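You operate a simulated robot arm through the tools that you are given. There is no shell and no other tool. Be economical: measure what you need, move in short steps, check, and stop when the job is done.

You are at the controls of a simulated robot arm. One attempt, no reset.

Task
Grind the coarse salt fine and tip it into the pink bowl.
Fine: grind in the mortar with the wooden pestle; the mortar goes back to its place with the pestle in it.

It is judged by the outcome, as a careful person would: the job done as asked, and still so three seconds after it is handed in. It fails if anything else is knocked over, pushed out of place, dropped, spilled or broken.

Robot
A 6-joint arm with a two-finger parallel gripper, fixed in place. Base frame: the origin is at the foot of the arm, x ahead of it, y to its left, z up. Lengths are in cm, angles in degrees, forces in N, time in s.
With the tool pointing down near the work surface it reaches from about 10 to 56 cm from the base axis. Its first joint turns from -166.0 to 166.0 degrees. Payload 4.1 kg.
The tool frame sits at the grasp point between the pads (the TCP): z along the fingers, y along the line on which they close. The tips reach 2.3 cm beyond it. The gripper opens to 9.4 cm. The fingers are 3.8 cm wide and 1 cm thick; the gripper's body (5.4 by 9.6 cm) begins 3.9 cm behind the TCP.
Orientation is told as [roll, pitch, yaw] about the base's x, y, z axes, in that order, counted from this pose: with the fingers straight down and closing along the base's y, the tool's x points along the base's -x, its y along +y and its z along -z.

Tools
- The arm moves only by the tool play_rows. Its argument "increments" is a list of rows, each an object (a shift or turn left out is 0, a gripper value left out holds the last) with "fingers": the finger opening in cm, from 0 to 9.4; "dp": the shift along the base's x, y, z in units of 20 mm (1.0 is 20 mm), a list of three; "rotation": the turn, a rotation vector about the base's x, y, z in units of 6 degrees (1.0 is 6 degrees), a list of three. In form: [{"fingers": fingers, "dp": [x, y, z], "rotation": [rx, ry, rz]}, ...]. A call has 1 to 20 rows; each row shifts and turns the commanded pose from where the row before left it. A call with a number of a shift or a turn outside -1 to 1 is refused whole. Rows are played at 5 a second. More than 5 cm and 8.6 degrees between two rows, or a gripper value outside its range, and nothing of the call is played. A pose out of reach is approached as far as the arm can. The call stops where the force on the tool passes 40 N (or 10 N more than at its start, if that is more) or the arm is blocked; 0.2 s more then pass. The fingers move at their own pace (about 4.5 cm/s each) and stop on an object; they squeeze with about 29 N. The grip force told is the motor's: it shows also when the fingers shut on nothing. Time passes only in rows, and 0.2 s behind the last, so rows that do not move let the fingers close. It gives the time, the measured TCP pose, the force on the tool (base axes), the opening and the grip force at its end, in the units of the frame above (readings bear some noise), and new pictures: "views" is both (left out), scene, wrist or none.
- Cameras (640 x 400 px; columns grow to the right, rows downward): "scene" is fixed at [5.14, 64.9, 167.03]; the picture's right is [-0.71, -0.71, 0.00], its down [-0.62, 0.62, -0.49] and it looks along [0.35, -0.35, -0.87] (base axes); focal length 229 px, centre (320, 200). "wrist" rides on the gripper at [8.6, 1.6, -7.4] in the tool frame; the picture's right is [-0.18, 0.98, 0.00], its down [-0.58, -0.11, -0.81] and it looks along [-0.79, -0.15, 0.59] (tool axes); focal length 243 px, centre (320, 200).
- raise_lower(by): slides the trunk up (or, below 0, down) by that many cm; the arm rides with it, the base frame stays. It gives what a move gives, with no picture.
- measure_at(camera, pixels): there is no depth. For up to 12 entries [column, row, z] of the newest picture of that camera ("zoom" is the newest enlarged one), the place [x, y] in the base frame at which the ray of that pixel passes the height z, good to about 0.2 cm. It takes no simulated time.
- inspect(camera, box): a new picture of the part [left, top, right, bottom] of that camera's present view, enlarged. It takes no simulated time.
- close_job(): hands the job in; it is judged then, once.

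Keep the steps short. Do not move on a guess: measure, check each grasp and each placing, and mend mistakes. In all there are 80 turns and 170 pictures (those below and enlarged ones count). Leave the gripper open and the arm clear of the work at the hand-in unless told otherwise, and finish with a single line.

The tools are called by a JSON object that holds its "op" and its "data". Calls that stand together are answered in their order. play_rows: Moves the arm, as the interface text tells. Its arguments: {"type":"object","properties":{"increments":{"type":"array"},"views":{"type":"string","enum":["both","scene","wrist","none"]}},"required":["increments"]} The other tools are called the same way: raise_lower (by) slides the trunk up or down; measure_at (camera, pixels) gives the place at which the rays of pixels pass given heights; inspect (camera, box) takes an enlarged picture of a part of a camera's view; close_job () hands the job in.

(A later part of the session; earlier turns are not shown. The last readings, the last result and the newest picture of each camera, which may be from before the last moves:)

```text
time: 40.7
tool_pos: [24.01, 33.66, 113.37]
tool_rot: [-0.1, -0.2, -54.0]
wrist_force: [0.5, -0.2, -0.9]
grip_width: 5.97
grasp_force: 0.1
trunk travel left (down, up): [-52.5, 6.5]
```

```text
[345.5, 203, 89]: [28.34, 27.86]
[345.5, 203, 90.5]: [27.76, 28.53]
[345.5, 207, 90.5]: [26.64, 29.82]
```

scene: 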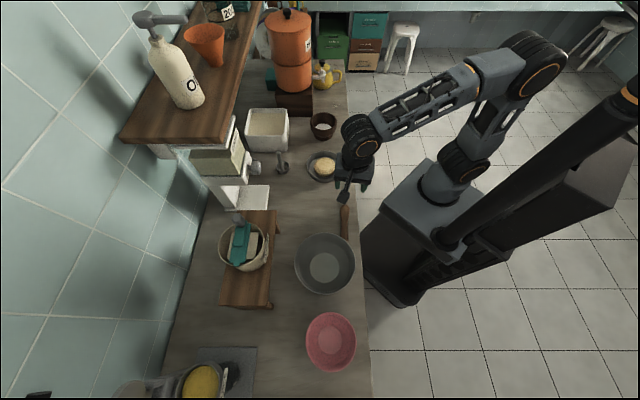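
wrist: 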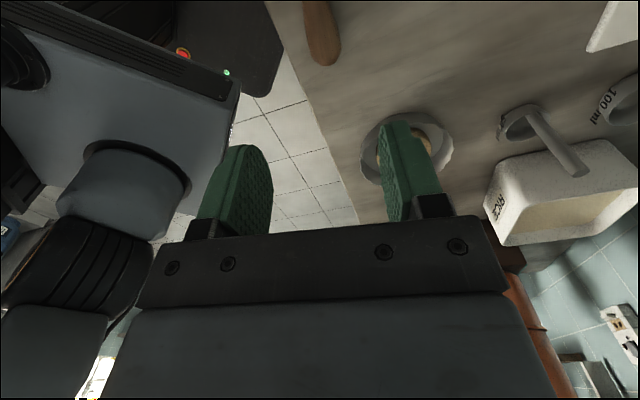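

It lines up. I'll descend to about z = 96 and check the alignment there.

{"op": "play_rows", "data": {"increments": [{"dp": [0, 0, -1]}, {"dp": [0, 0, -1]}, {"dp": [0, 0, -1]}, {"dp": [0, 0, -1]}, {"dp": [0, 0, -1]}, {"dp": [0, 0, -1]}, {"dp": [0, 0, -1]}, {"dp": [0, 0, -1]}, {"dp": [0, 0, -0.7]}], "views": "both"}}

{"op": "inspect", "data": {"camera": "scene", "box": [300, 160, 390, 250]}}

```text
time: 42.7
tool_pos: [23.97, 33.94, 96.02]
tool_rot: [-0.2, -0.2, -54.0]
wrist_force: [0.2, -0.3, -0.1]
grip_width: 6.0
grasp_force: 0.1
trunk travel left (down, up): [-52.5, 6.5]
```

scene: 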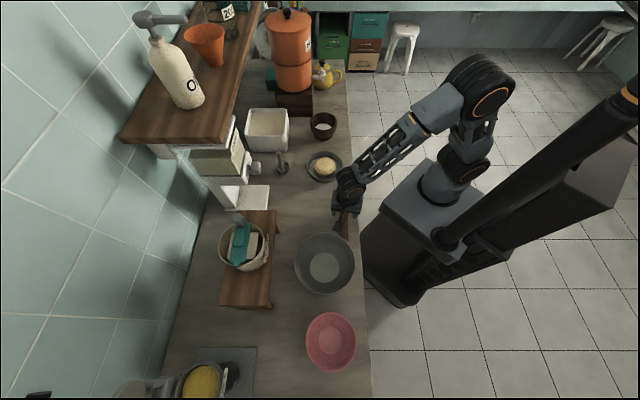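
wrist: 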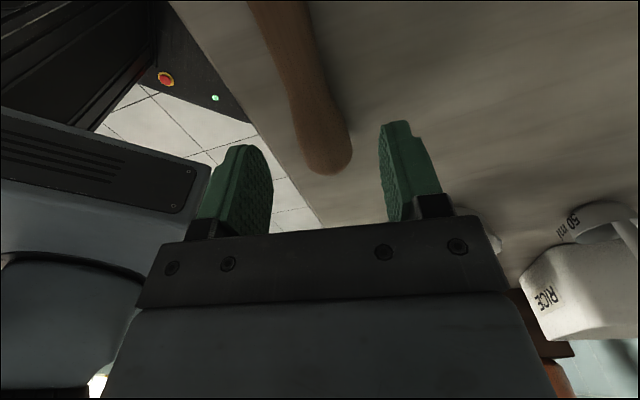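

```text
4.44 times, centred on (345, 205) of scene
```

zoom: 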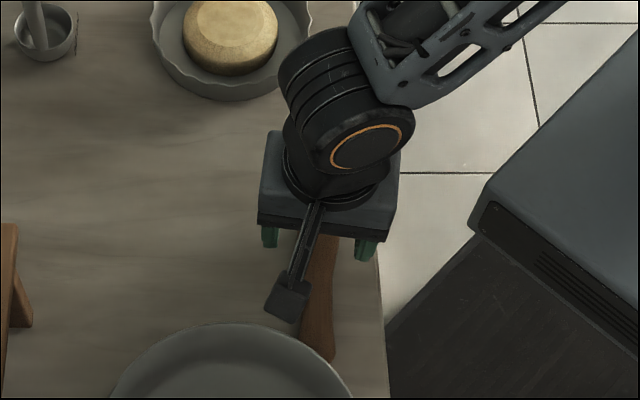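

The camera arm would come close to the grey bowl's rim, so I'll grip 2 cm nearer the head. First I'll measure the pestle's line from this close view.

{"op": "measure_at", "data": {"camera": "wrist", "pixels": [[327, 172, 90], [322, 140, 90.5], [300, 80, 90.5], [282, 10, 90.5], [310, 150, 90.5], [345, 135, 90.5]]}}

{"op": "measure_at", "data": {"camera": "scene", "pixels": [[341, 234, 90.5], [325, 232, 95], [325, 232, 97], [353, 263, 96], [295, 263, 96]]}}

```text
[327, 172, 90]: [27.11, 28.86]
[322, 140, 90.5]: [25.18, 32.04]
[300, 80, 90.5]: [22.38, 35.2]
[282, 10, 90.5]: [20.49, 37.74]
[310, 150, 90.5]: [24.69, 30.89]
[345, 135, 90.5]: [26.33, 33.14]
```

```text
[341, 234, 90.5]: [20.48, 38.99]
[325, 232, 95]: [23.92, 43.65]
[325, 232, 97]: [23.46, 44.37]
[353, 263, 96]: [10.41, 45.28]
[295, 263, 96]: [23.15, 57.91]
```

The pestle axis passes (25.3,31.8). Shifting there and descending slowly, watching the force.

{"op": "play_rows", "data": {"increments": [{"dp": [0.65, -1, 0]}, {"dp": [0.05, -0.1, -0.5]}, {"dp": [0, 0, -0.5]}, {"dp": [0, 0, -0.5]}, {"dp": [0, 0, -0.3]}, {"dp": [0, 0, -0.2]}], "views": "both"}}

```text
time: 44.1
tool_pos: [25.47, 31.53, 91.97]
tool_rot: [-0.2, -0.2, -54.0]
wrist_force: [-0.4, 0.1, -0.2]
grip_width: 5.99
grasp_force: 0.1
trunk travel left (down, up): [-52.5, 6.5]
```

scene: 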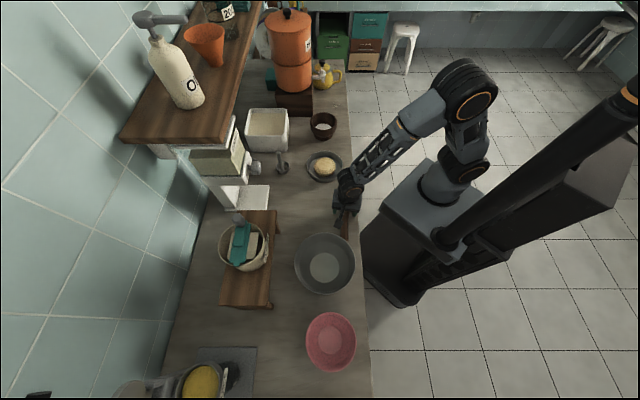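
wrist: 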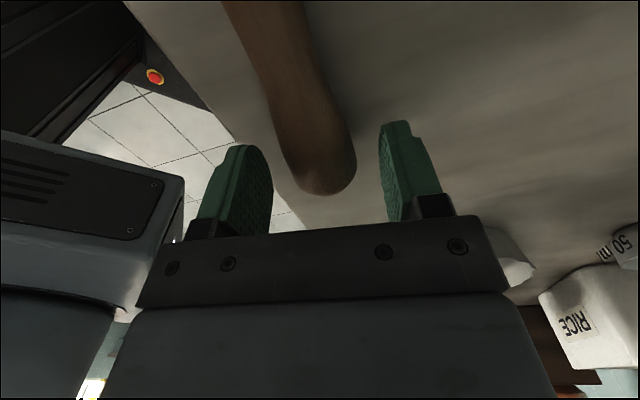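

The pestle is centred between the fingers. I'll go down a little more, then close.

{"op": "play_rows", "data": {"increments": [{"dp": [-0.2, 0.3, 0]}, {"dp": [0, 0, -0.1]}, {"dp": [0, 0, -0.1]}, {"fingers": 4}, {"fingers": 2}, {"fingers": 0}, {"fingers": 0}, {"fingers": 0}], "views": "wrist"}}

```text
time: 45.9
tool_pos: [25.23, 31.98, 91.73]
tool_rot: [-0.2, -0.1, -54.0]
wrist_force: [0.8, 0.4, 0.4]
grip_width: 3.61
grasp_force: 29.2
trunk travel left (down, up): [-52.5, 6.5]
```

wrist: 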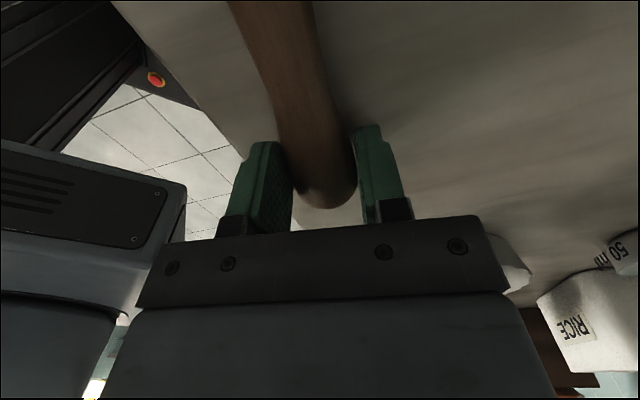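

Held at 3.61 cm, near the head. I'll lift it and turn it so the head points to +y, over the open strip.

{"op": "play_rows", "data": {"increments": [{"dp": [0, 0, 0.5]}, {"dp": [0, 0, 1]}, {"dp": [0, 0, 1]}, {"dp": [0.5, 0, 1]}, {"dp": [0.5, 0.2, 1]}, {"dp": [0.5, 0.3, 1], "rotation": [0, 0, 1]}, {"dp": [0.5, 0.3, 0], "rotation": [0, 0, 1]}, {"dp": [0.5, 0.3, 0], "rotation": [0, 0, 1]}, {"dp": [0.5, 0.3, 0], "rotation": [0, 0, 1]}, {"dp": [0.4, 0.3, 0], "rotation": [0, 0, 1]}, {"rotation": [0, 0, 1]}, {"rotation": [0, 0, 1]}, {"rotation": [0, 0, 1]}, {"rotation": [0, 0, 1]}, {"rotation": [0, 0, 1]}, {"rotation": [0, 0, 1]}, {"rotation": [0, 0, 1]}], "views": "scene"}}

```text
time: 49.5
tool_pos: [31.99, 35.51, 102.54]
tool_rot: [-0.2, -0.3, 18.0]
wrist_force: [0.0, -0.3, -1.7]
grip_width: 3.6
grasp_force: 29.5
trunk travel left (down, up): [-52.5, 6.5]
```

scene: 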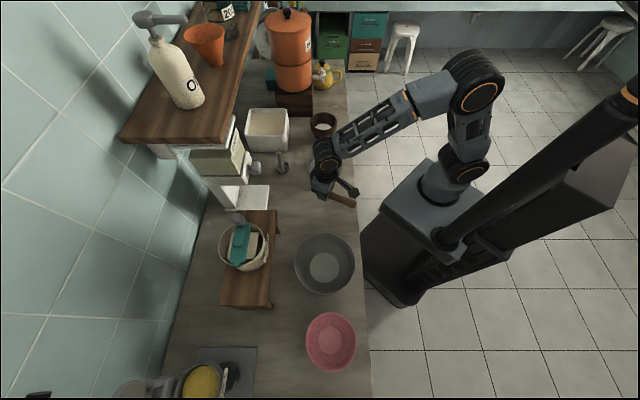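

Continuing the turn to head azimuth 90°, then centring at about (33,38).

{"op": "play_rows", "data": {"increments": [{"rotation": [0, 0, 1]}, {"rotation": [0, 0, 1]}, {"rotation": [0, 0, 1]}, {"rotation": [0, 0, 1]}, {"rotation": [0, 0, 1]}, {"rotation": [0, 0, 1]}, {"rotation": [0, 0, 1]}, {"rotation": [0, 0, 1]}, {"rotation": [0, 0, 1]}, {"rotation": [0, 0, 1]}, {"rotation": [0, 0, 1]}, {"dp": [0.25, 0.6, -1], "rotation": [0, 0, 1]}, {"dp": [0.25, 0.6, -1]}, {"dp": [0, 0, -1]}, {"dp": [0, 0, -1]}, {"dp": [0, 0, -0.6]}], "views": "both"}}

```text
time: 52.9
tool_pos: [32.89, 37.88, 93.34]
tool_rot: [-0.2, -0.2, 90.0]
wrist_force: [0.5, 0.1, 0.1]
grip_width: 3.61
grasp_force: 28.8
trunk travel left (down, up): [-52.5, 6.5]
```

scene: 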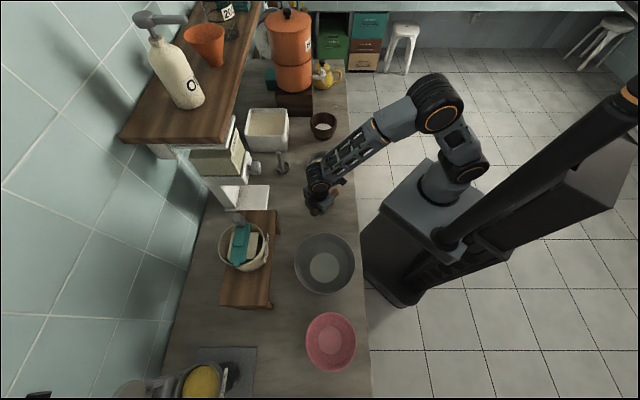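
wrist: 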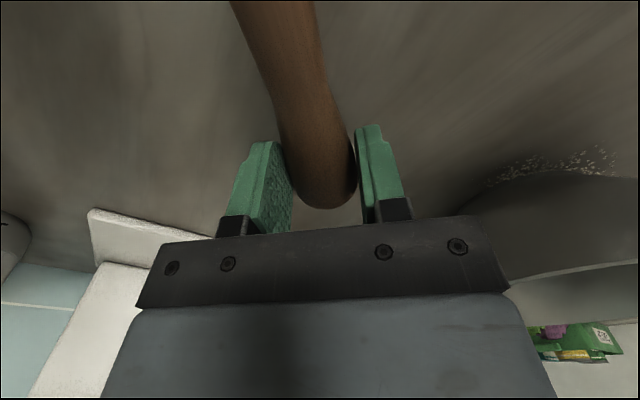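

Lowering the last 1.6 cm to the pickup height, then releasing gently.

{"op": "play_rows", "data": {"increments": [{"dp": [0, 0, -0.4]}, {"dp": [0, 0, -0.3]}, {"dp": [0, 0, -0.1]}, {"fingers": 4.2}, {"fingers": 5.5}, {"fingers": 6.5}, {"dp": [0, 0, 0.5]}, {"dp": [0, 0, 1]}, {"dp": [0, 0, 1]}, {"dp": [0, 0, 1]}, {"dp": [0, 0, 1]}, {"dp": [-0.5, -0.5, 1]}, {"dp": [-0.5, -0.5, 1]}], "views": "both"}}

{"op": "inspect", "data": {"camera": "scene", "box": [270, 150, 390, 250]}}

```text
time: 55.7
tool_pos: [30.79, 35.7, 105.05]
tool_rot: [-0.2, -0.2, 90.0]
wrist_force: [0.5, -0.2, -0.3]
grip_width: 6.52
grasp_force: 0.0
trunk travel left (down, up): [-52.5, 6.5]
```

scene: 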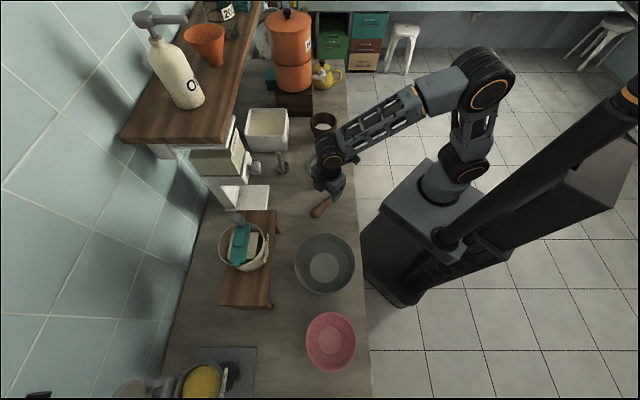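
wrist: 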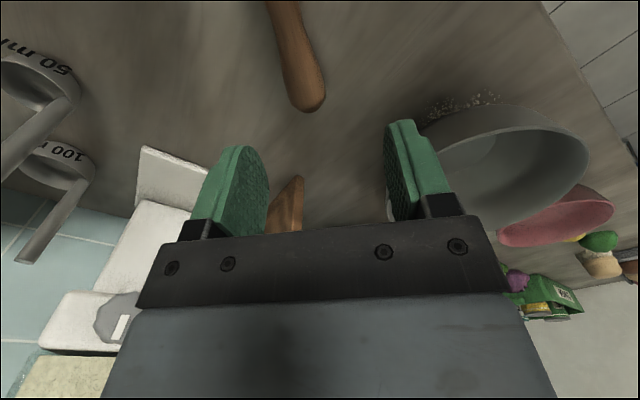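

```text
4.00 times, centred on (330, 200) of scene
```

zoom: 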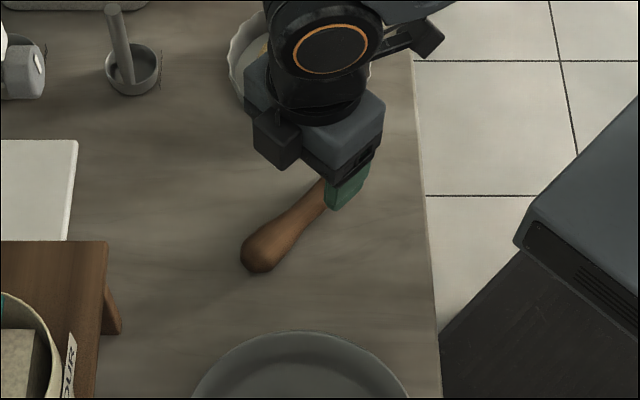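

The pestle now rests safely on the strip, clear of everything. Next is the mortar: I'll rise and travel back to it while turning to yaw 0.

{"op": "play_rows", "data": {"increments": [{"dp": [0, -0.3, 1], "fingers": 4.5}, {"dp": [0, -0.6, 1], "rotation": [0, 0, -1]}, {"dp": [0.3, -0.9, 1], "rotation": [0, 0, -1]}, {"dp": [0.5, -1, 0.5], "rotation": [0, 0, -1]}, {"dp": [0.5, -1, 0.5], "rotation": [0, 0, -1]}, {"dp": [0.5, -1, 0.3], "rotation": [0, 0, -1]}, {"dp": [0.5, -1, 0], "rotation": [0, 0, -1]}, {"dp": [0.5, -1, 0], "rotation": [0, 0, -1]}, {"dp": [0.8, -1, 0], "rotation": [0, 0, -1]}, {"dp": [0.8, -1, 0], "rotation": [0, 0, -1]}, {"dp": [0.8, -1, 0], "rotation": [0, 0, -1]}, {"dp": [0.8, -1, 0], "rotation": [0, 0, -1]}, {"dp": [0.8, -1, 0], "rotation": [0, 0, -1]}, {"dp": [0.8, -1, 0], "rotation": [0, 0, -1]}, {"dp": [0.8, -1, 0], "rotation": [0, 0, -1]}, {"dp": [0.8, -1, 0], "rotation": [0, 0, -1]}, {"dp": [0.9, -1, 0]}], "views": "both"}}

{"op": "inspect", "data": {"camera": "wrist", "box": [240, 0, 440, 160]}}

```text
time: 59.3
tool_pos: [51.14, 4.31, 113.4]
tool_rot: [-0.2, -0.2, -0.1]
wrist_force: [-0.7, 0.2, -0.5]
grip_width: 4.5
grasp_force: 0.0
trunk travel left (down, up): [-52.5, 6.5]
```

scene: 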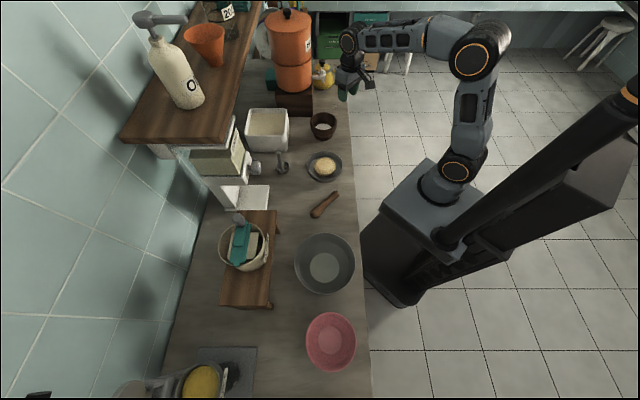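
wrist: 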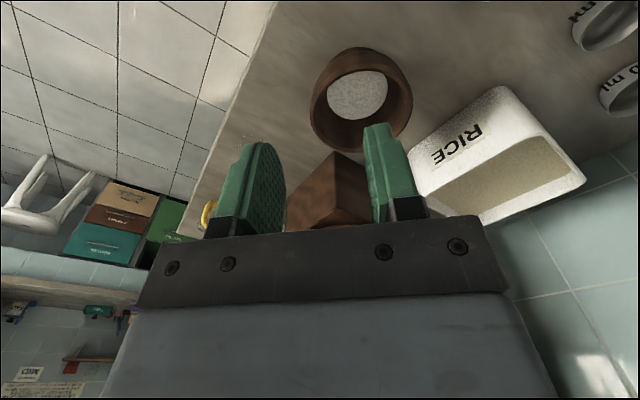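

```text
2.50 times, centred on (340, 80) of wrist
```

zoom: 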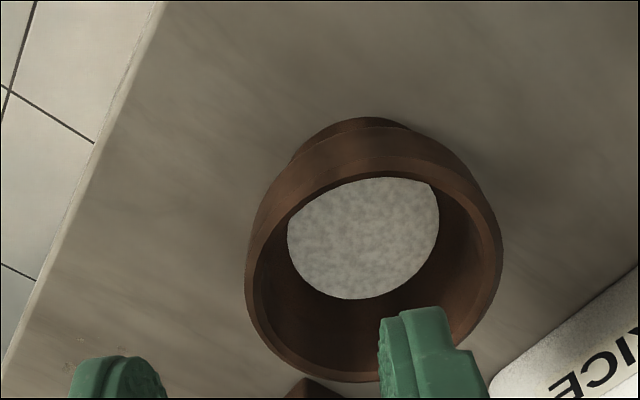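

I'll measure the mortar's rim at wrist pixels: left (311,116), right (412,106), far (361,153) and centre (361,110).

{"op": "measure_at", "data": {"camera": "wrist", "pixels": [[311, 116, 96.5], [412, 106, 96.5], [361, 153, 96.5], [361, 110, 96.5], [364, 66, 96.5], [317, 116, 96.5], [311, 116, 95.5], [412, 106, 95.5]]}}

{"op": "inspect", "data": {"camera": "scene", "box": [300, 100, 350, 150]}}

```text
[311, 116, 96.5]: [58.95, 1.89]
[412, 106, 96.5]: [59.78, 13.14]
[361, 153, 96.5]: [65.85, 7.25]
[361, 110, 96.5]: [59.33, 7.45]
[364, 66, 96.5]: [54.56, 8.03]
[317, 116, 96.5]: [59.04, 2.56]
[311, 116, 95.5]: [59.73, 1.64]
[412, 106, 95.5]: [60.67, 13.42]
```

```text
8.00 times, centred on (325, 125) of scene
```

zoom: 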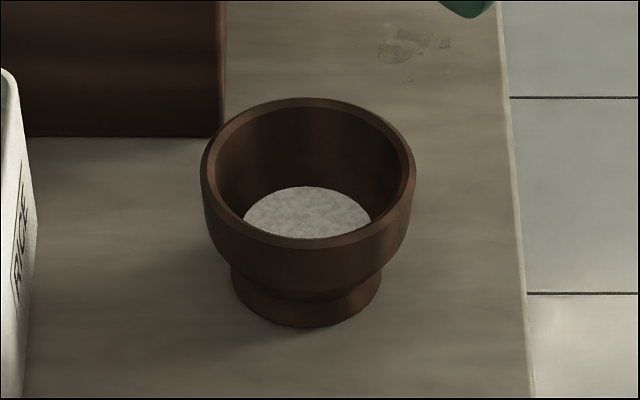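

The rim centre is about (60.0, 7.6), the rim is at z ≈ 96 and the outer radius is about 5.65, so the right wall is at y ≈ 2.4. I'll go above that wall at z ≈ 101.

{"op": "play_rows", "data": {"increments": [{"dp": [1, -0.25, 0]}, {"dp": [1, -0.25, 0]}, {"dp": [1, -0.25, 0]}, {"dp": [1, -0.2, 0]}, {"dp": [0.43, 0, -0.5]}, {"dp": [0, 0, -1]}, {"dp": [0, 0, -1]}, {"dp": [0, 0, -1]}, {"dp": [0, 0, -1]}, {"dp": [0, 0, -1]}, {"dp": [0, 0, -0.5]}], "views": "both"}}

{"op": "inspect", "data": {"camera": "scene", "box": [280, 60, 370, 150]}}

```text
time: 61.7
tool_pos: [59.99, 2.51, 101.38]
tool_rot: [-0.2, -0.1, 0.0]
wrist_force: [-0.1, -0.3, -0.5]
grip_width: 4.5
grasp_force: 0.0
trunk travel left (down, up): [-52.5, 6.5]
```

scene: 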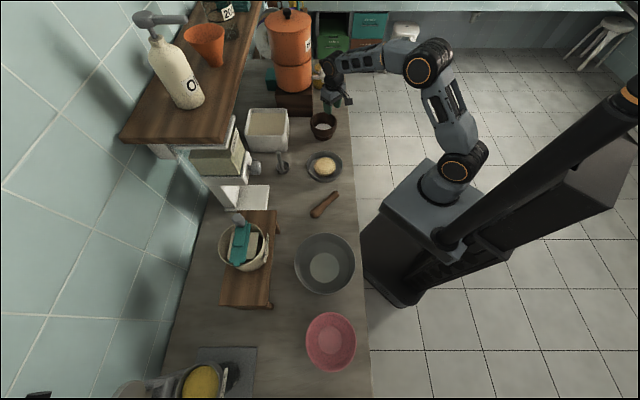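
wrist: 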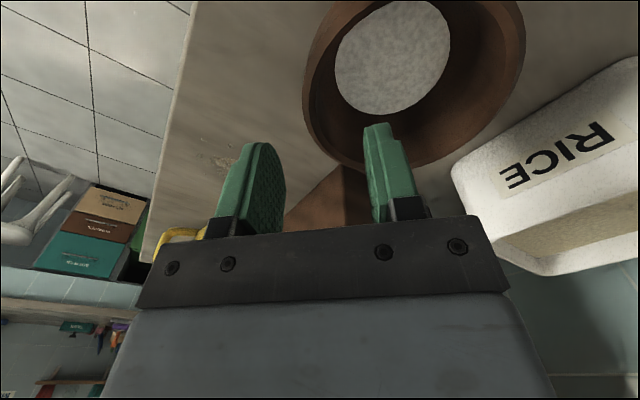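

```text
4.44 times, centred on (325, 105) of scene
```

zoom: 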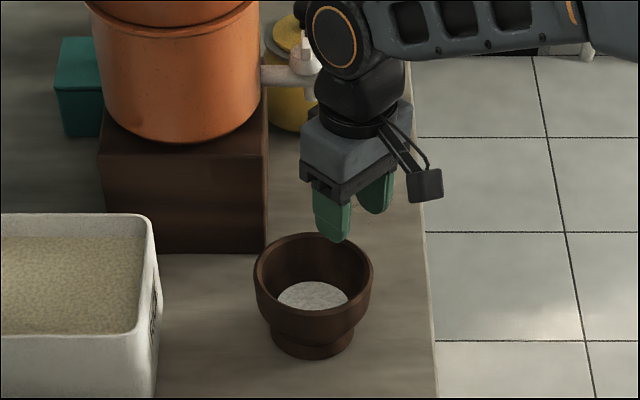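

Measuring the right wall from here: outer edge at wrist (303,100), far edge at (375,170).

{"op": "measure_at", "data": {"camera": "wrist", "pixels": [[303, 100, 96], [310, 100, 96], [303, 100, 95.5], [526, 40, 96], [380, 173, 96], [520, 50, 96]]}}

```text
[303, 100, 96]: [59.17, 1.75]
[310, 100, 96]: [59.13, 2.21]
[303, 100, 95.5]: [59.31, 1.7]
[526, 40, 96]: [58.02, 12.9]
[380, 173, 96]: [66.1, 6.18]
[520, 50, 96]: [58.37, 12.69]
```

The wall is centred near y = 2.2. I'll descend onto it, with one finger inside and one outside, watching the force.

{"op": "play_rows", "data": {"increments": [{"dp": [0, -0.1, -0.5]}, {"dp": [0, 0, -0.5]}, {"dp": [0, 0, -0.5]}, {"dp": [0, 0, -0.5]}, {"dp": [0, 0, -0.5]}, {"dp": [0, 0, -0.4]}], "views": "both"}}

{"op": "inspect", "data": {"camera": "scene", "box": [290, 70, 360, 150]}}

```text
time: 63.1
tool_pos: [60.01, 2.2, 95.7]
tool_rot: [-0.2, -0.1, 0.0]
wrist_force: [0.0, 0.1, -0.2]
grip_width: 4.53
grasp_force: 0.0
trunk travel left (down, up): [-52.5, 6.5]
```

scene: 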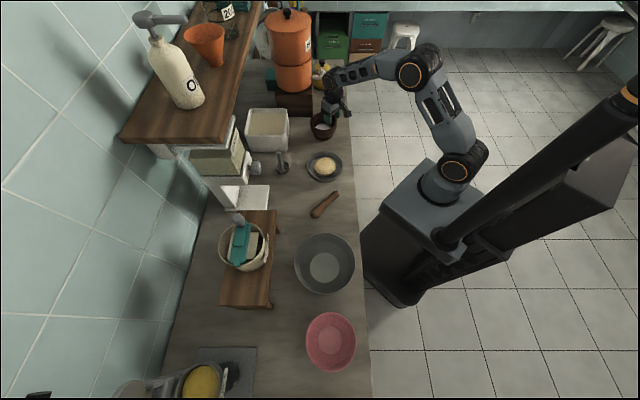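
wrist: 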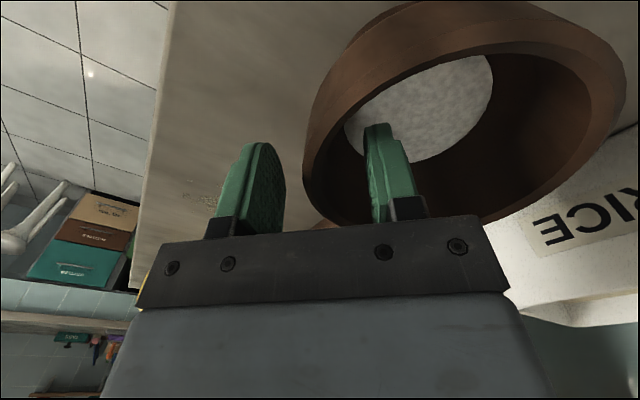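

```text
5.00 times, centred on (325, 110) of scene
```

zoom: 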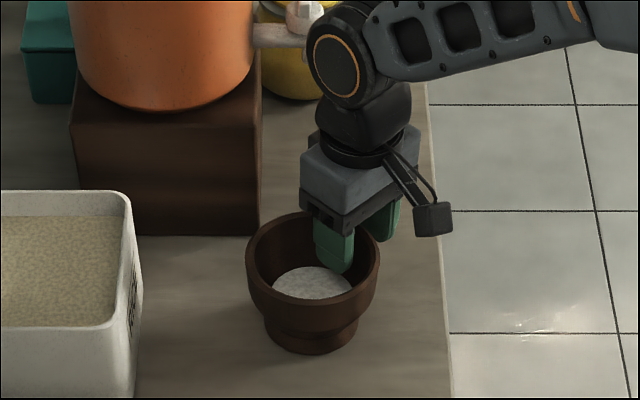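

One finger is inside and one outside the wall. I'll go 0.8 cm deeper, then close.

{"op": "play_rows", "data": {"increments": [{"dp": [0, 0, -0.2]}, {"dp": [0, 0, -0.2]}, {"fingers": 3}, {"fingers": 2}, {"fingers": 1}, {"fingers": 0}, {"fingers": 0}, {"fingers": 0}], "views": "both"}}

```text
time: 64.9
tool_pos: [60.14, 2.16, 94.85]
tool_rot: [-0.1, -0.4, 0.0]
wrist_force: [5.4, 2.0, 11.3]
grip_width: 2.31
grasp_force: 28.6
trunk travel left (down, up): [-52.5, 6.5]
```

scene: 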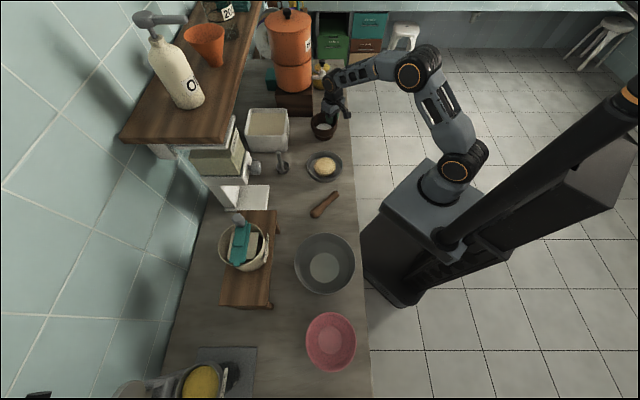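
wrist: 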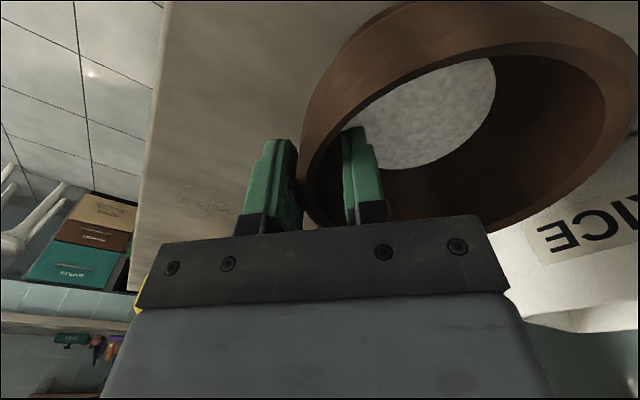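

The grip closed at 2.31 cm, with 11 N upward from the sloping inner wall. I'll test with a small lift.

{"op": "play_rows", "data": {"increments": [{"dp": [0, 0, 0.25]}, {"dp": [0, 0, 0.25]}, {"dp": [0, 0, 0.25]}, {"dp": [0, 0, 0.25]}, {}], "views": "both"}}

{"op": "inspect", "data": {"camera": "scene", "box": [290, 70, 360, 150]}}

```text
time: 66.1
tool_pos: [59.95, 2.36, 96.95]
tool_rot: [-0.2, -0.2, 0.1]
wrist_force: [-0.6, 3.7, 4.4]
grip_width: 1.58
grasp_force: 29.3
trunk travel left (down, up): [-52.5, 6.5]
```

scene: 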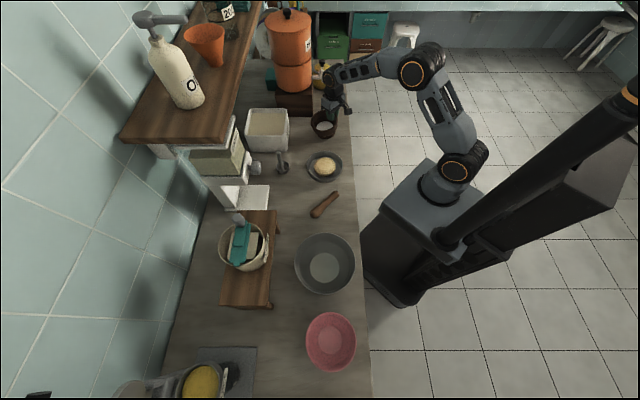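
wrist: 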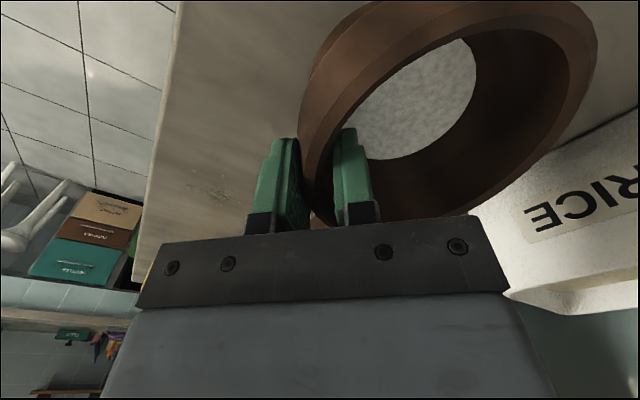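

```text
5.00 times, centred on (325, 110) of scene
```

zoom: 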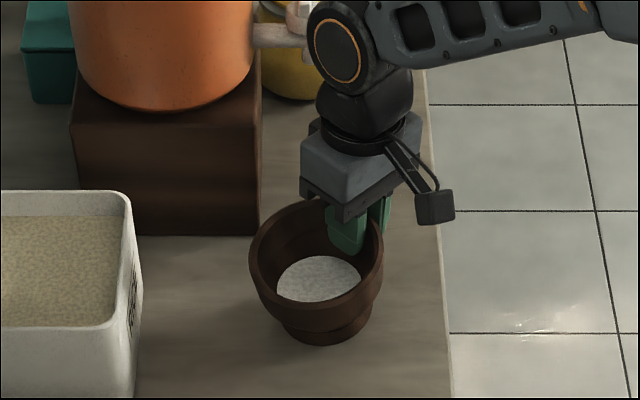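

The mortar tilted in the grip instead of coming up square, because its inner wall slopes about 20°. I'll set it back down, open, and re-grip with the tool leaned 20° so the inner pad lies flush on that slope.

{"op": "play_rows", "data": {"increments": [{"dp": [0, 0, -0.25]}, {"dp": [0, 0, -0.25]}, {"dp": [0, 0, -0.25]}, {"dp": [0, 0, -0.2]}, {"fingers": 2.6}, {"fingers": 3.5}, {"fingers": 4.5}, {"dp": [0, 0, 0.5]}, {"dp": [0, 0, 0.5]}], "views": "both"}}

{"op": "inspect", "data": {"camera": "scene", "box": [290, 70, 360, 150]}}

```text
time: 68.1
tool_pos: [60.0, 2.16, 96.99]
tool_rot: [-0.2, -0.2, 0.1]
wrist_force: [-1.1, -0.2, 0.1]
grip_width: 4.51
grasp_force: 0.2
trunk travel left (down, up): [-52.5, 6.5]
```

scene: 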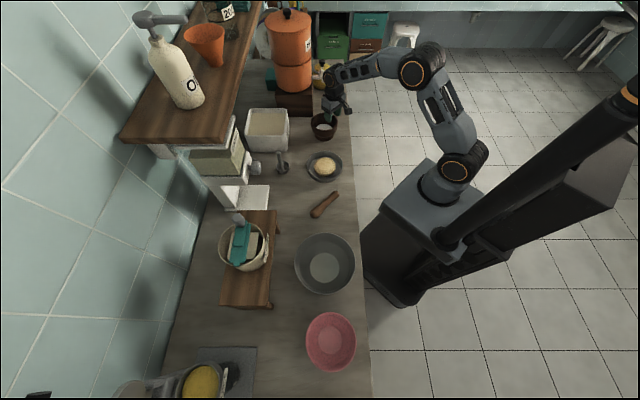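
wrist: 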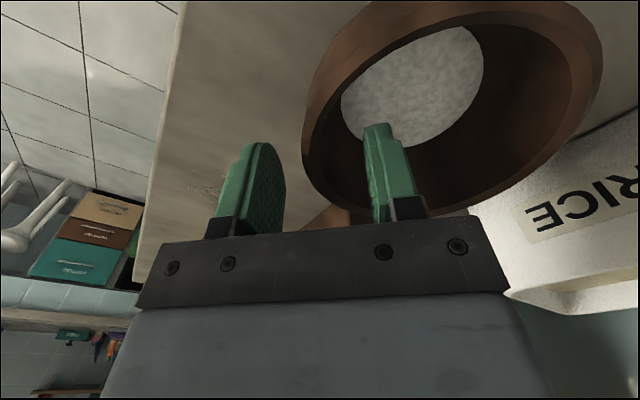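

```text
5.00 times, centred on (325, 110) of scene
```

zoom: 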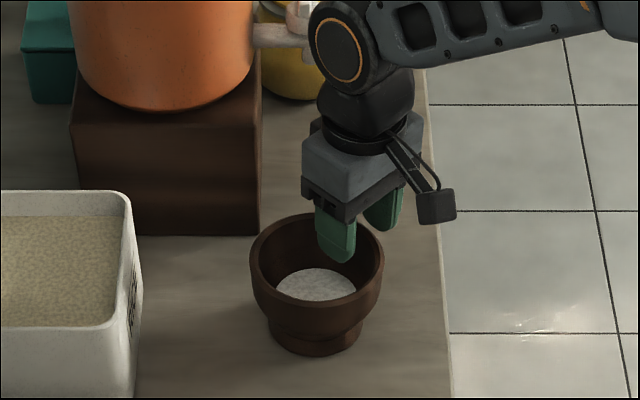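

The mortar stands flat again, only ~0.3 cm shifted, which I'll correct when I return it. I'll rise a bit and lean the tool 20°.

{"op": "play_rows", "data": {"increments": [{"dp": [0, 0, 1]}, {"dp": [0, 0, 1]}, {"dp": [0, 0, 0], "rotation": [0.85, 0, 0]}, {"rotation": [0.85, 0, 0]}, {"rotation": [0.85, 0, 0]}, {"rotation": [0.85, 0, 0]}, {"dp": [0, -0.5, 0]}], "views": "both"}}

{"op": "inspect", "data": {"camera": "scene", "box": [290, 70, 360, 150]}}

```text
time: 69.7
tool_pos: [59.94, 1.22, 100.84]
tool_rot: [20.3, -0.2, -0.2]
wrist_force: [0.0, -0.7, -0.3]
grip_width: 4.47
grasp_force: 0.0
trunk travel left (down, up): [-52.5, 6.5]
```

scene: 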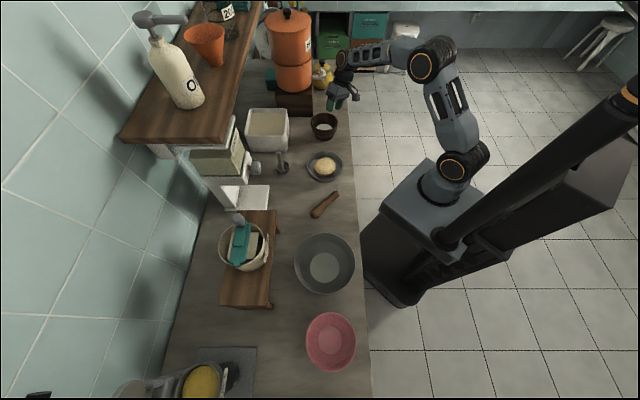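
wrist: 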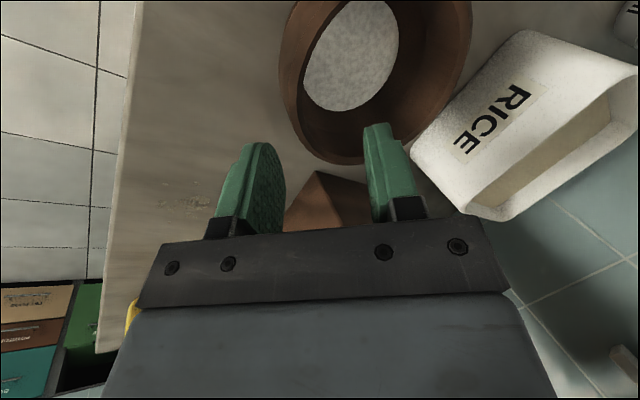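

```text
5.00 times, centred on (325, 110) of scene
```

zoom: 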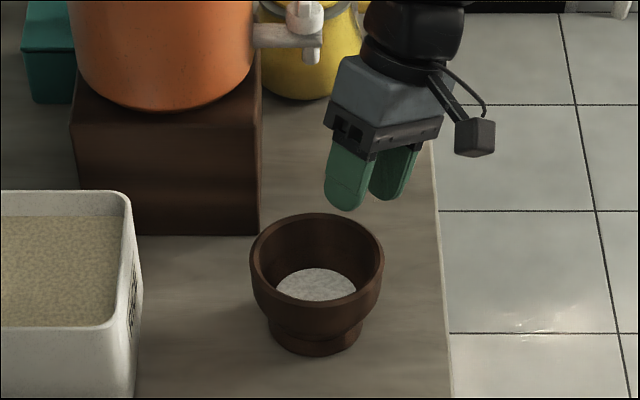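

Shifting 1.3 cm outward, then sliding down along the finger direction onto the wall.

{"op": "play_rows", "data": {"increments": [{"dp": [0, -0.65, 0]}, {"dp": [0, 0.185, -0.5]}, {"dp": [0, 0.185, -0.5]}, {"dp": [0, 0.185, -0.5]}, {"dp": [0, 0.185, -0.5]}, {"dp": [0, 0.185, -0.5]}, {"dp": [0, 0.185, -0.45]}], "views": "wrist"}}

{"op": "inspect", "data": {"camera": "scene", "box": [290, 70, 360, 150]}}

```text
time: 71.3
tool_pos: [60.11, 2.2, 95.02]
tool_rot: [20.2, -0.2, -0.1]
wrist_force: [-0.1, -1.2, -0.8]
grip_width: 4.53
grasp_force: 0.1
trunk travel left (down, up): [-52.5, 6.5]
```

wrist: 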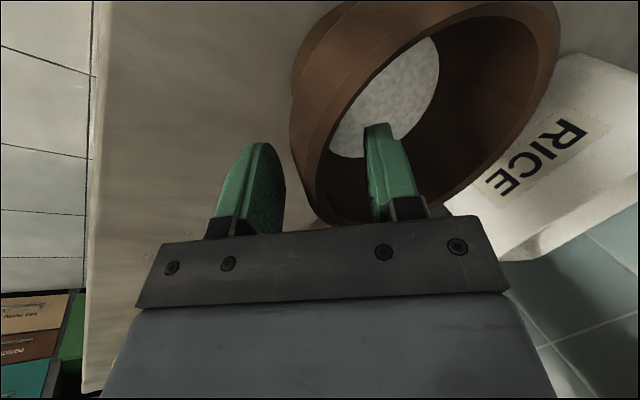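

```text
5.00 times, centred on (325, 110) of scene
```

zoom: 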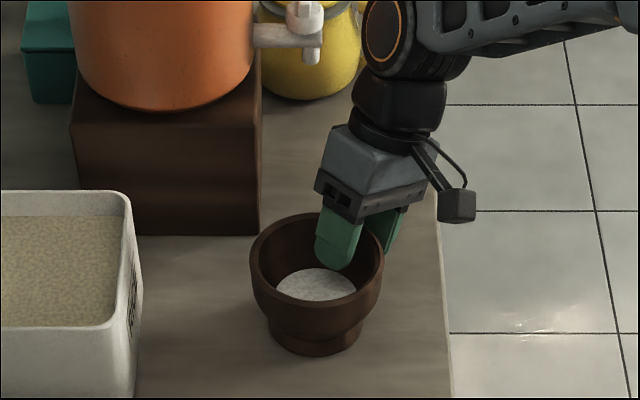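

The fingers straddle the wall. Closing, then a small test lift.

{"op": "play_rows", "data": {"increments": [{"fingers": 3}, {"fingers": 2}, {"fingers": 1}, {"fingers": 0}, {"fingers": 0}, {"fingers": 0}], "views": "none"}}

{"op": "play_rows", "data": {"increments": [{"dp": [0, 0, 0.25]}, {"dp": [0, 0, 0.25]}, {"dp": [0, 0, 0.25]}, {"dp": [0, 0, 0.25]}, {}], "views": "wrist"}}

{"op": "inspect", "data": {"camera": "scene", "box": [290, 70, 360, 150]}}

```text
time: 72.7
tool_pos: [60.15, 2.23, 95.01]
tool_rot: [20.2, -0.1, 0.1]
wrist_force: [0.8, 0.1, -3.4]
grip_width: 1.52
grasp_force: 28.9
trunk travel left (down, up): [-52.5, 6.5]
```

```text
time: 73.9
tool_pos: [60.05, 1.94, 96.99]
tool_rot: [20.1, -0.2, 0.0]
wrist_force: [-0.3, 0.0, -2.6]
grip_width: 1.53
grasp_force: 29.0
trunk travel left (down, up): [-52.5, 6.5]
```

wrist: 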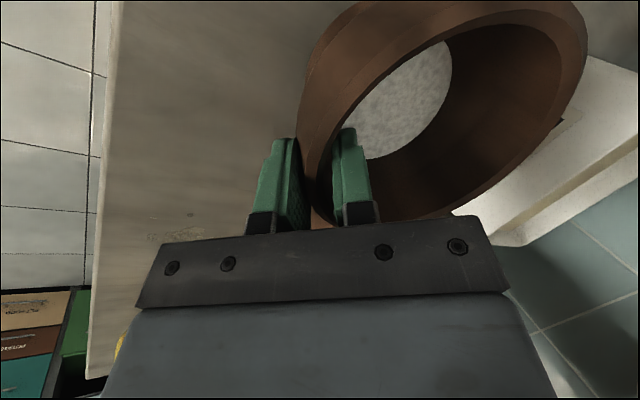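

```text
5.00 times, centred on (325, 110) of scene
```

zoom: 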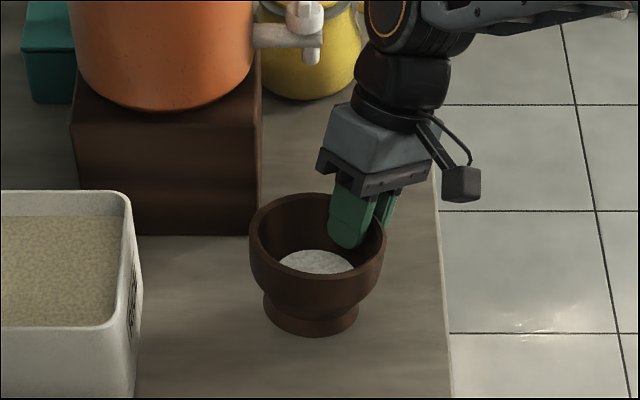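

It holds: the opening stays at 1.53 cm and the mortar hangs almost upright. I'll lift it higher and back away, level.

{"op": "play_rows", "data": {"increments": [{"dp": [0, 0, 0.5]}, {"dp": [0, 0, 0.8]}, {"dp": [0, 0, 1]}, {"dp": [0, 0, 1]}, {"dp": [0, 0, 1]}, {"dp": [0, 0, 1]}, {"dp": [0, 0, 1]}, {"dp": [-0.4, 0, 1]}, {"dp": [-0.8, 0, 0.7]}, {"dp": [-1, 0, 0]}, {"dp": [-1, 0, 0]}, {"dp": [-1, 0, 0]}, {"dp": [-1, 0.3, 0]}, {"dp": [-1, 0.5, 0]}, {"dp": [-0.5, 0.3, 0]}], "views": "both"}}

```text
time: 77.1
tool_pos: [46.63, 4.35, 112.83]
tool_rot: [20.2, -0.2, -0.1]
wrist_force: [0.9, 0.3, -3.8]
grip_width: 1.51
grasp_force: 29.0
trunk travel left (down, up): [-52.5, 6.5]
```

scene: 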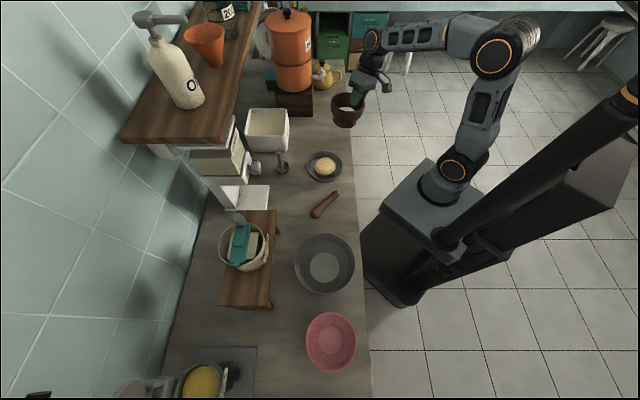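
wrist: 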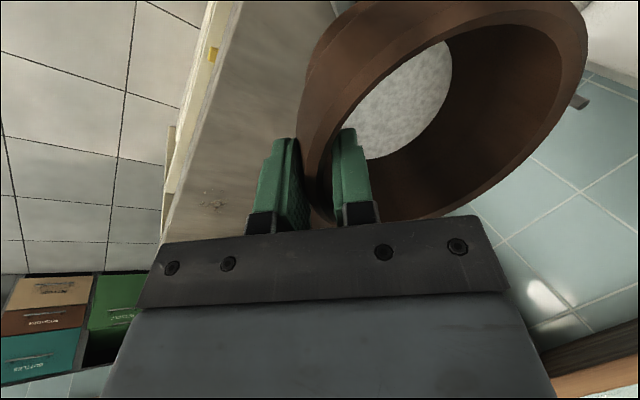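

Carrying it now toward the pink bowl with a slow yaw of +90°, at z ≈ 113.

{"op": "play_rows", "data": {"increments": [{"dp": [-0.4, 0.5, 0], "rotation": [0, 0, 0.5]}, {"dp": [-0.85, 0.99, 0], "rotation": [0, 0, 0.75]}, {"dp": [-0.85, 0.99, 0], "rotation": [0, 0, 0.75]}, {"dp": [-0.85, 0.99, 0], "rotation": [0, 0, 0.75]}, {"dp": [-0.85, 0.99, 0], "rotation": [0, 0, 0.75]}, {"dp": [-0.85, 0.99, 0], "rotation": [0, 0, 0.75]}, {"dp": [-0.85, 0.99, 0], "rotation": [0, 0, 0.75]}, {"dp": [-0.85, 0.99, 0], "rotation": [0, 0, 0.75]}, {"dp": [-0.85, 0.99, 0], "rotation": [0, 0, 0.75]}, {"dp": [-0.85, 0.99, 0], "rotation": [0, 0, 0.75]}, {"dp": [-0.85, 0.99, 0], "rotation": [0, 0, 0.75]}, {"dp": [-0.85, 0.99, 0], "rotation": [0, 0, 0.75]}, {"dp": [-0.85, 0.99, 0], "rotation": [0, 0, 0.75]}, {"dp": [-0.85, 0.99, 0], "rotation": [0, 0, 0.75]}, {"dp": [-0.85, 0.99, 0], "rotation": [0, 0, 0.75]}, {"dp": [-0.85, 0.99, 0], "rotation": [0, 0, 0.75]}, {"dp": [-0.85, 0.99, 0], "rotation": [0, 0, 0.75]}, {"dp": [-0.85, 0.99, 0], "rotation": [0, 0, 0.75]}, {"dp": [-0.85, 0.99, 0], "rotation": [0, 0, 0.75]}, {"dp": [-0.85, 0.99, 0], "rotation": [0, 0, 0.75]}], "views": "both"}}

```text
time: 81.3
tool_pos: [13.62, 42.99, 112.9]
tool_rot: [20.1, -0.1, 88.5]
wrist_force: [0.2, -0.5, -3.3]
grip_width: 1.49
grasp_force: 28.8
trunk travel left (down, up): [-52.5, 6.5]
```

scene: 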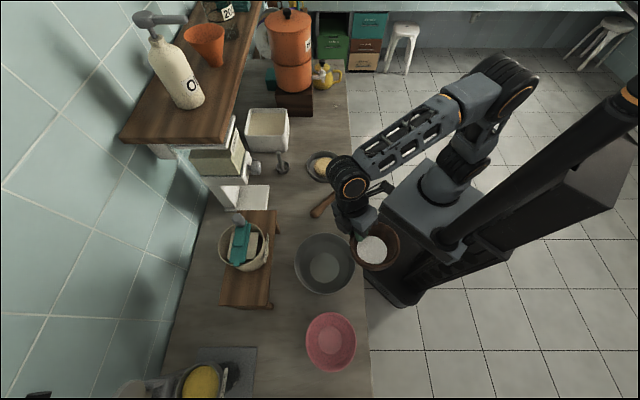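
wrist: 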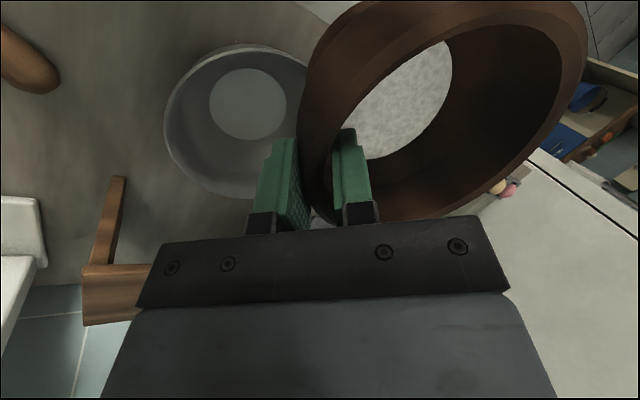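

Now moving outward toward the bowl without tilting, to test the reach.

{"op": "play_rows", "data": {"increments": [{"dp": [-0.15, 1, 0]}, {"dp": [-0.15, 1, 0]}, {"dp": [-0.15, 1, 0]}, {"dp": [-0.15, 1, 0]}, {"dp": [-0.15, 1, 0]}, {"dp": [-0.15, 1, 0]}, {"dp": [-0.15, 1, 0]}, {"dp": [-0.15, 1, 0]}, {"dp": [-0.15, 0.8, 0]}], "views": "both"}}

```text
time: 83.3
tool_pos: [10.91, 60.61, 113.01]
tool_rot: [20.2, -0.2, 88.5]
wrist_force: [0.5, 0.4, -2.5]
grip_width: 1.52
grasp_force: 28.9
trunk travel left (down, up): [-52.5, 6.5]
```

scene: 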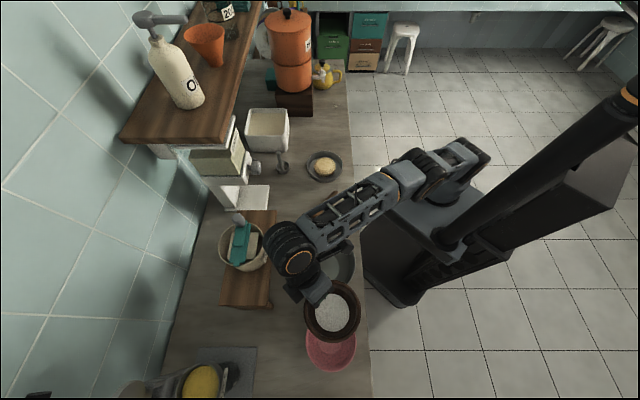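
wrist: 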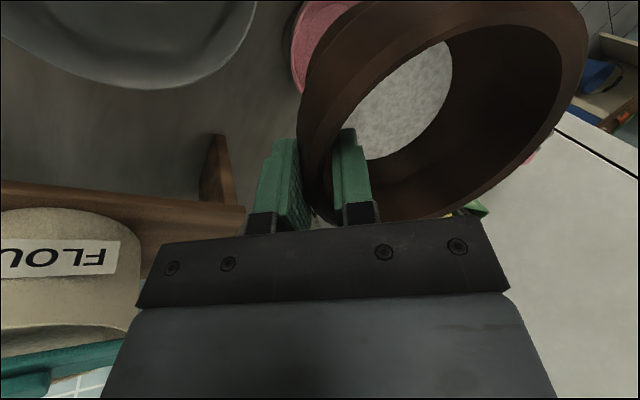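

The reach is good and the mortar is just above the bowl. I'll start tipping toward −x: the first 36° while coming over the bowl.

{"op": "play_rows", "data": {"increments": [{"dp": [0, 0.22, -0.3], "rotation": [0, -1, 0]}, {"dp": [0, 0.22, -0.3], "rotation": [0, -1, 0]}, {"dp": [-0.1, 0.22, -0.3], "rotation": [0, -1, 0]}, {"dp": [-0.1, 0.22, -0.3], "rotation": [0, -1, 0]}, {"dp": [-0.1, 0.22, -0.2], "rotation": [0, -1, 0]}, {"dp": [-0.1, 0, 0], "rotation": [0, -1, 0]}], "views": "both"}}

{"op": "inspect", "data": {"camera": "scene", "box": [260, 270, 400, 400]}}

```text
time: 84.7
tool_pos: [9.89, 62.77, 110.28]
tool_rot: [-15.9, -1.0, 88.8]
wrist_force: [0.5, -0.3, -3.3]
grip_width: 1.52
grasp_force: 29.7
trunk travel left (down, up): [-52.5, 6.5]
```

scene: 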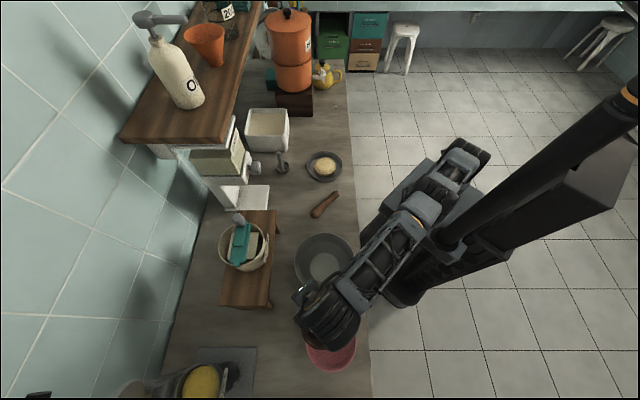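
wrist: 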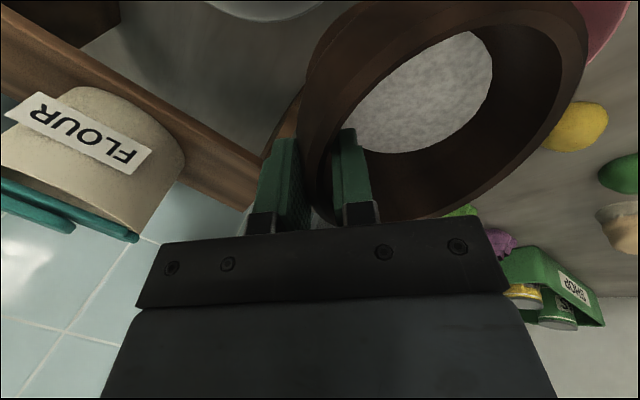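

```text
3.08 times, centred on (330, 335) of scene
```

zoom: 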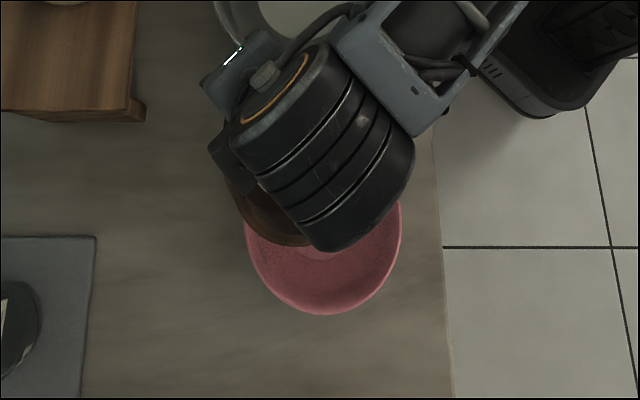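

The salt still holds at 36°. Tipping on to 60° while keeping the lip over the bowl.

{"op": "play_rows", "data": {"increments": [{"dp": [-0.3, 0, 0], "rotation": [0, -1, 0]}, {"dp": [-0.35, 0, 0], "rotation": [0, -1, 0]}, {"dp": [-0.35, 0, 0], "rotation": [0, -1, 0]}, {"dp": [-0.4, 0, 0], "rotation": [0, -1, 0]}], "views": "both"}}

```text
time: 85.7
tool_pos: [7.28, 62.74, 110.11]
tool_rot: [-39.9, -1.5, 89.4]
wrist_force: [-0.4, 0.4, -3.2]
grip_width: 1.52
grasp_force: 28.7
trunk travel left (down, up): [-52.5, 6.5]
```

scene: 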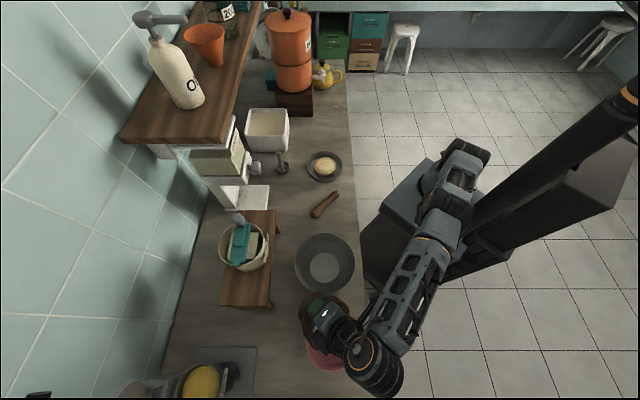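
wrist: 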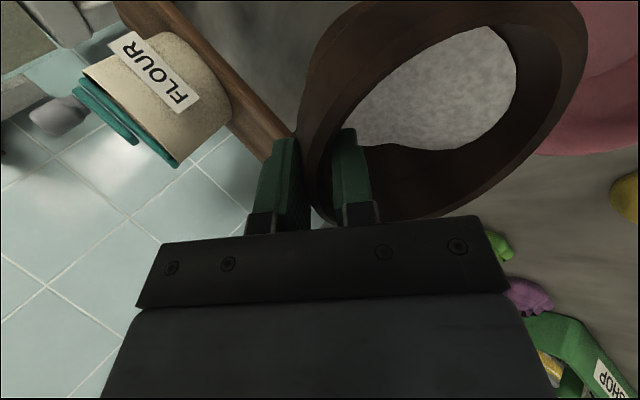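

The salt is moving toward the lip. I'll verify where the lip (wrist ≈ (585,60)) is over the bowl.

{"op": "measure_at", "data": {"camera": "wrist", "pixels": [[585, 50, 102], [585, 50, 95], [545, 155, 95], [600, 157, 95]]}}

{"op": "inspect", "data": {"camera": "scene", "box": [260, 270, 400, 400]}}

```text
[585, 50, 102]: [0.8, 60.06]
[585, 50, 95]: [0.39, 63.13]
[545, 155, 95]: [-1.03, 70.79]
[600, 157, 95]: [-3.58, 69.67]
```

```text
3.08 times, centred on (330, 335) of scene
```

zoom: 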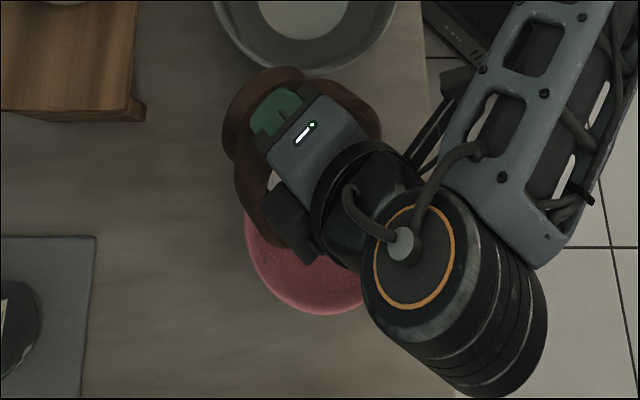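

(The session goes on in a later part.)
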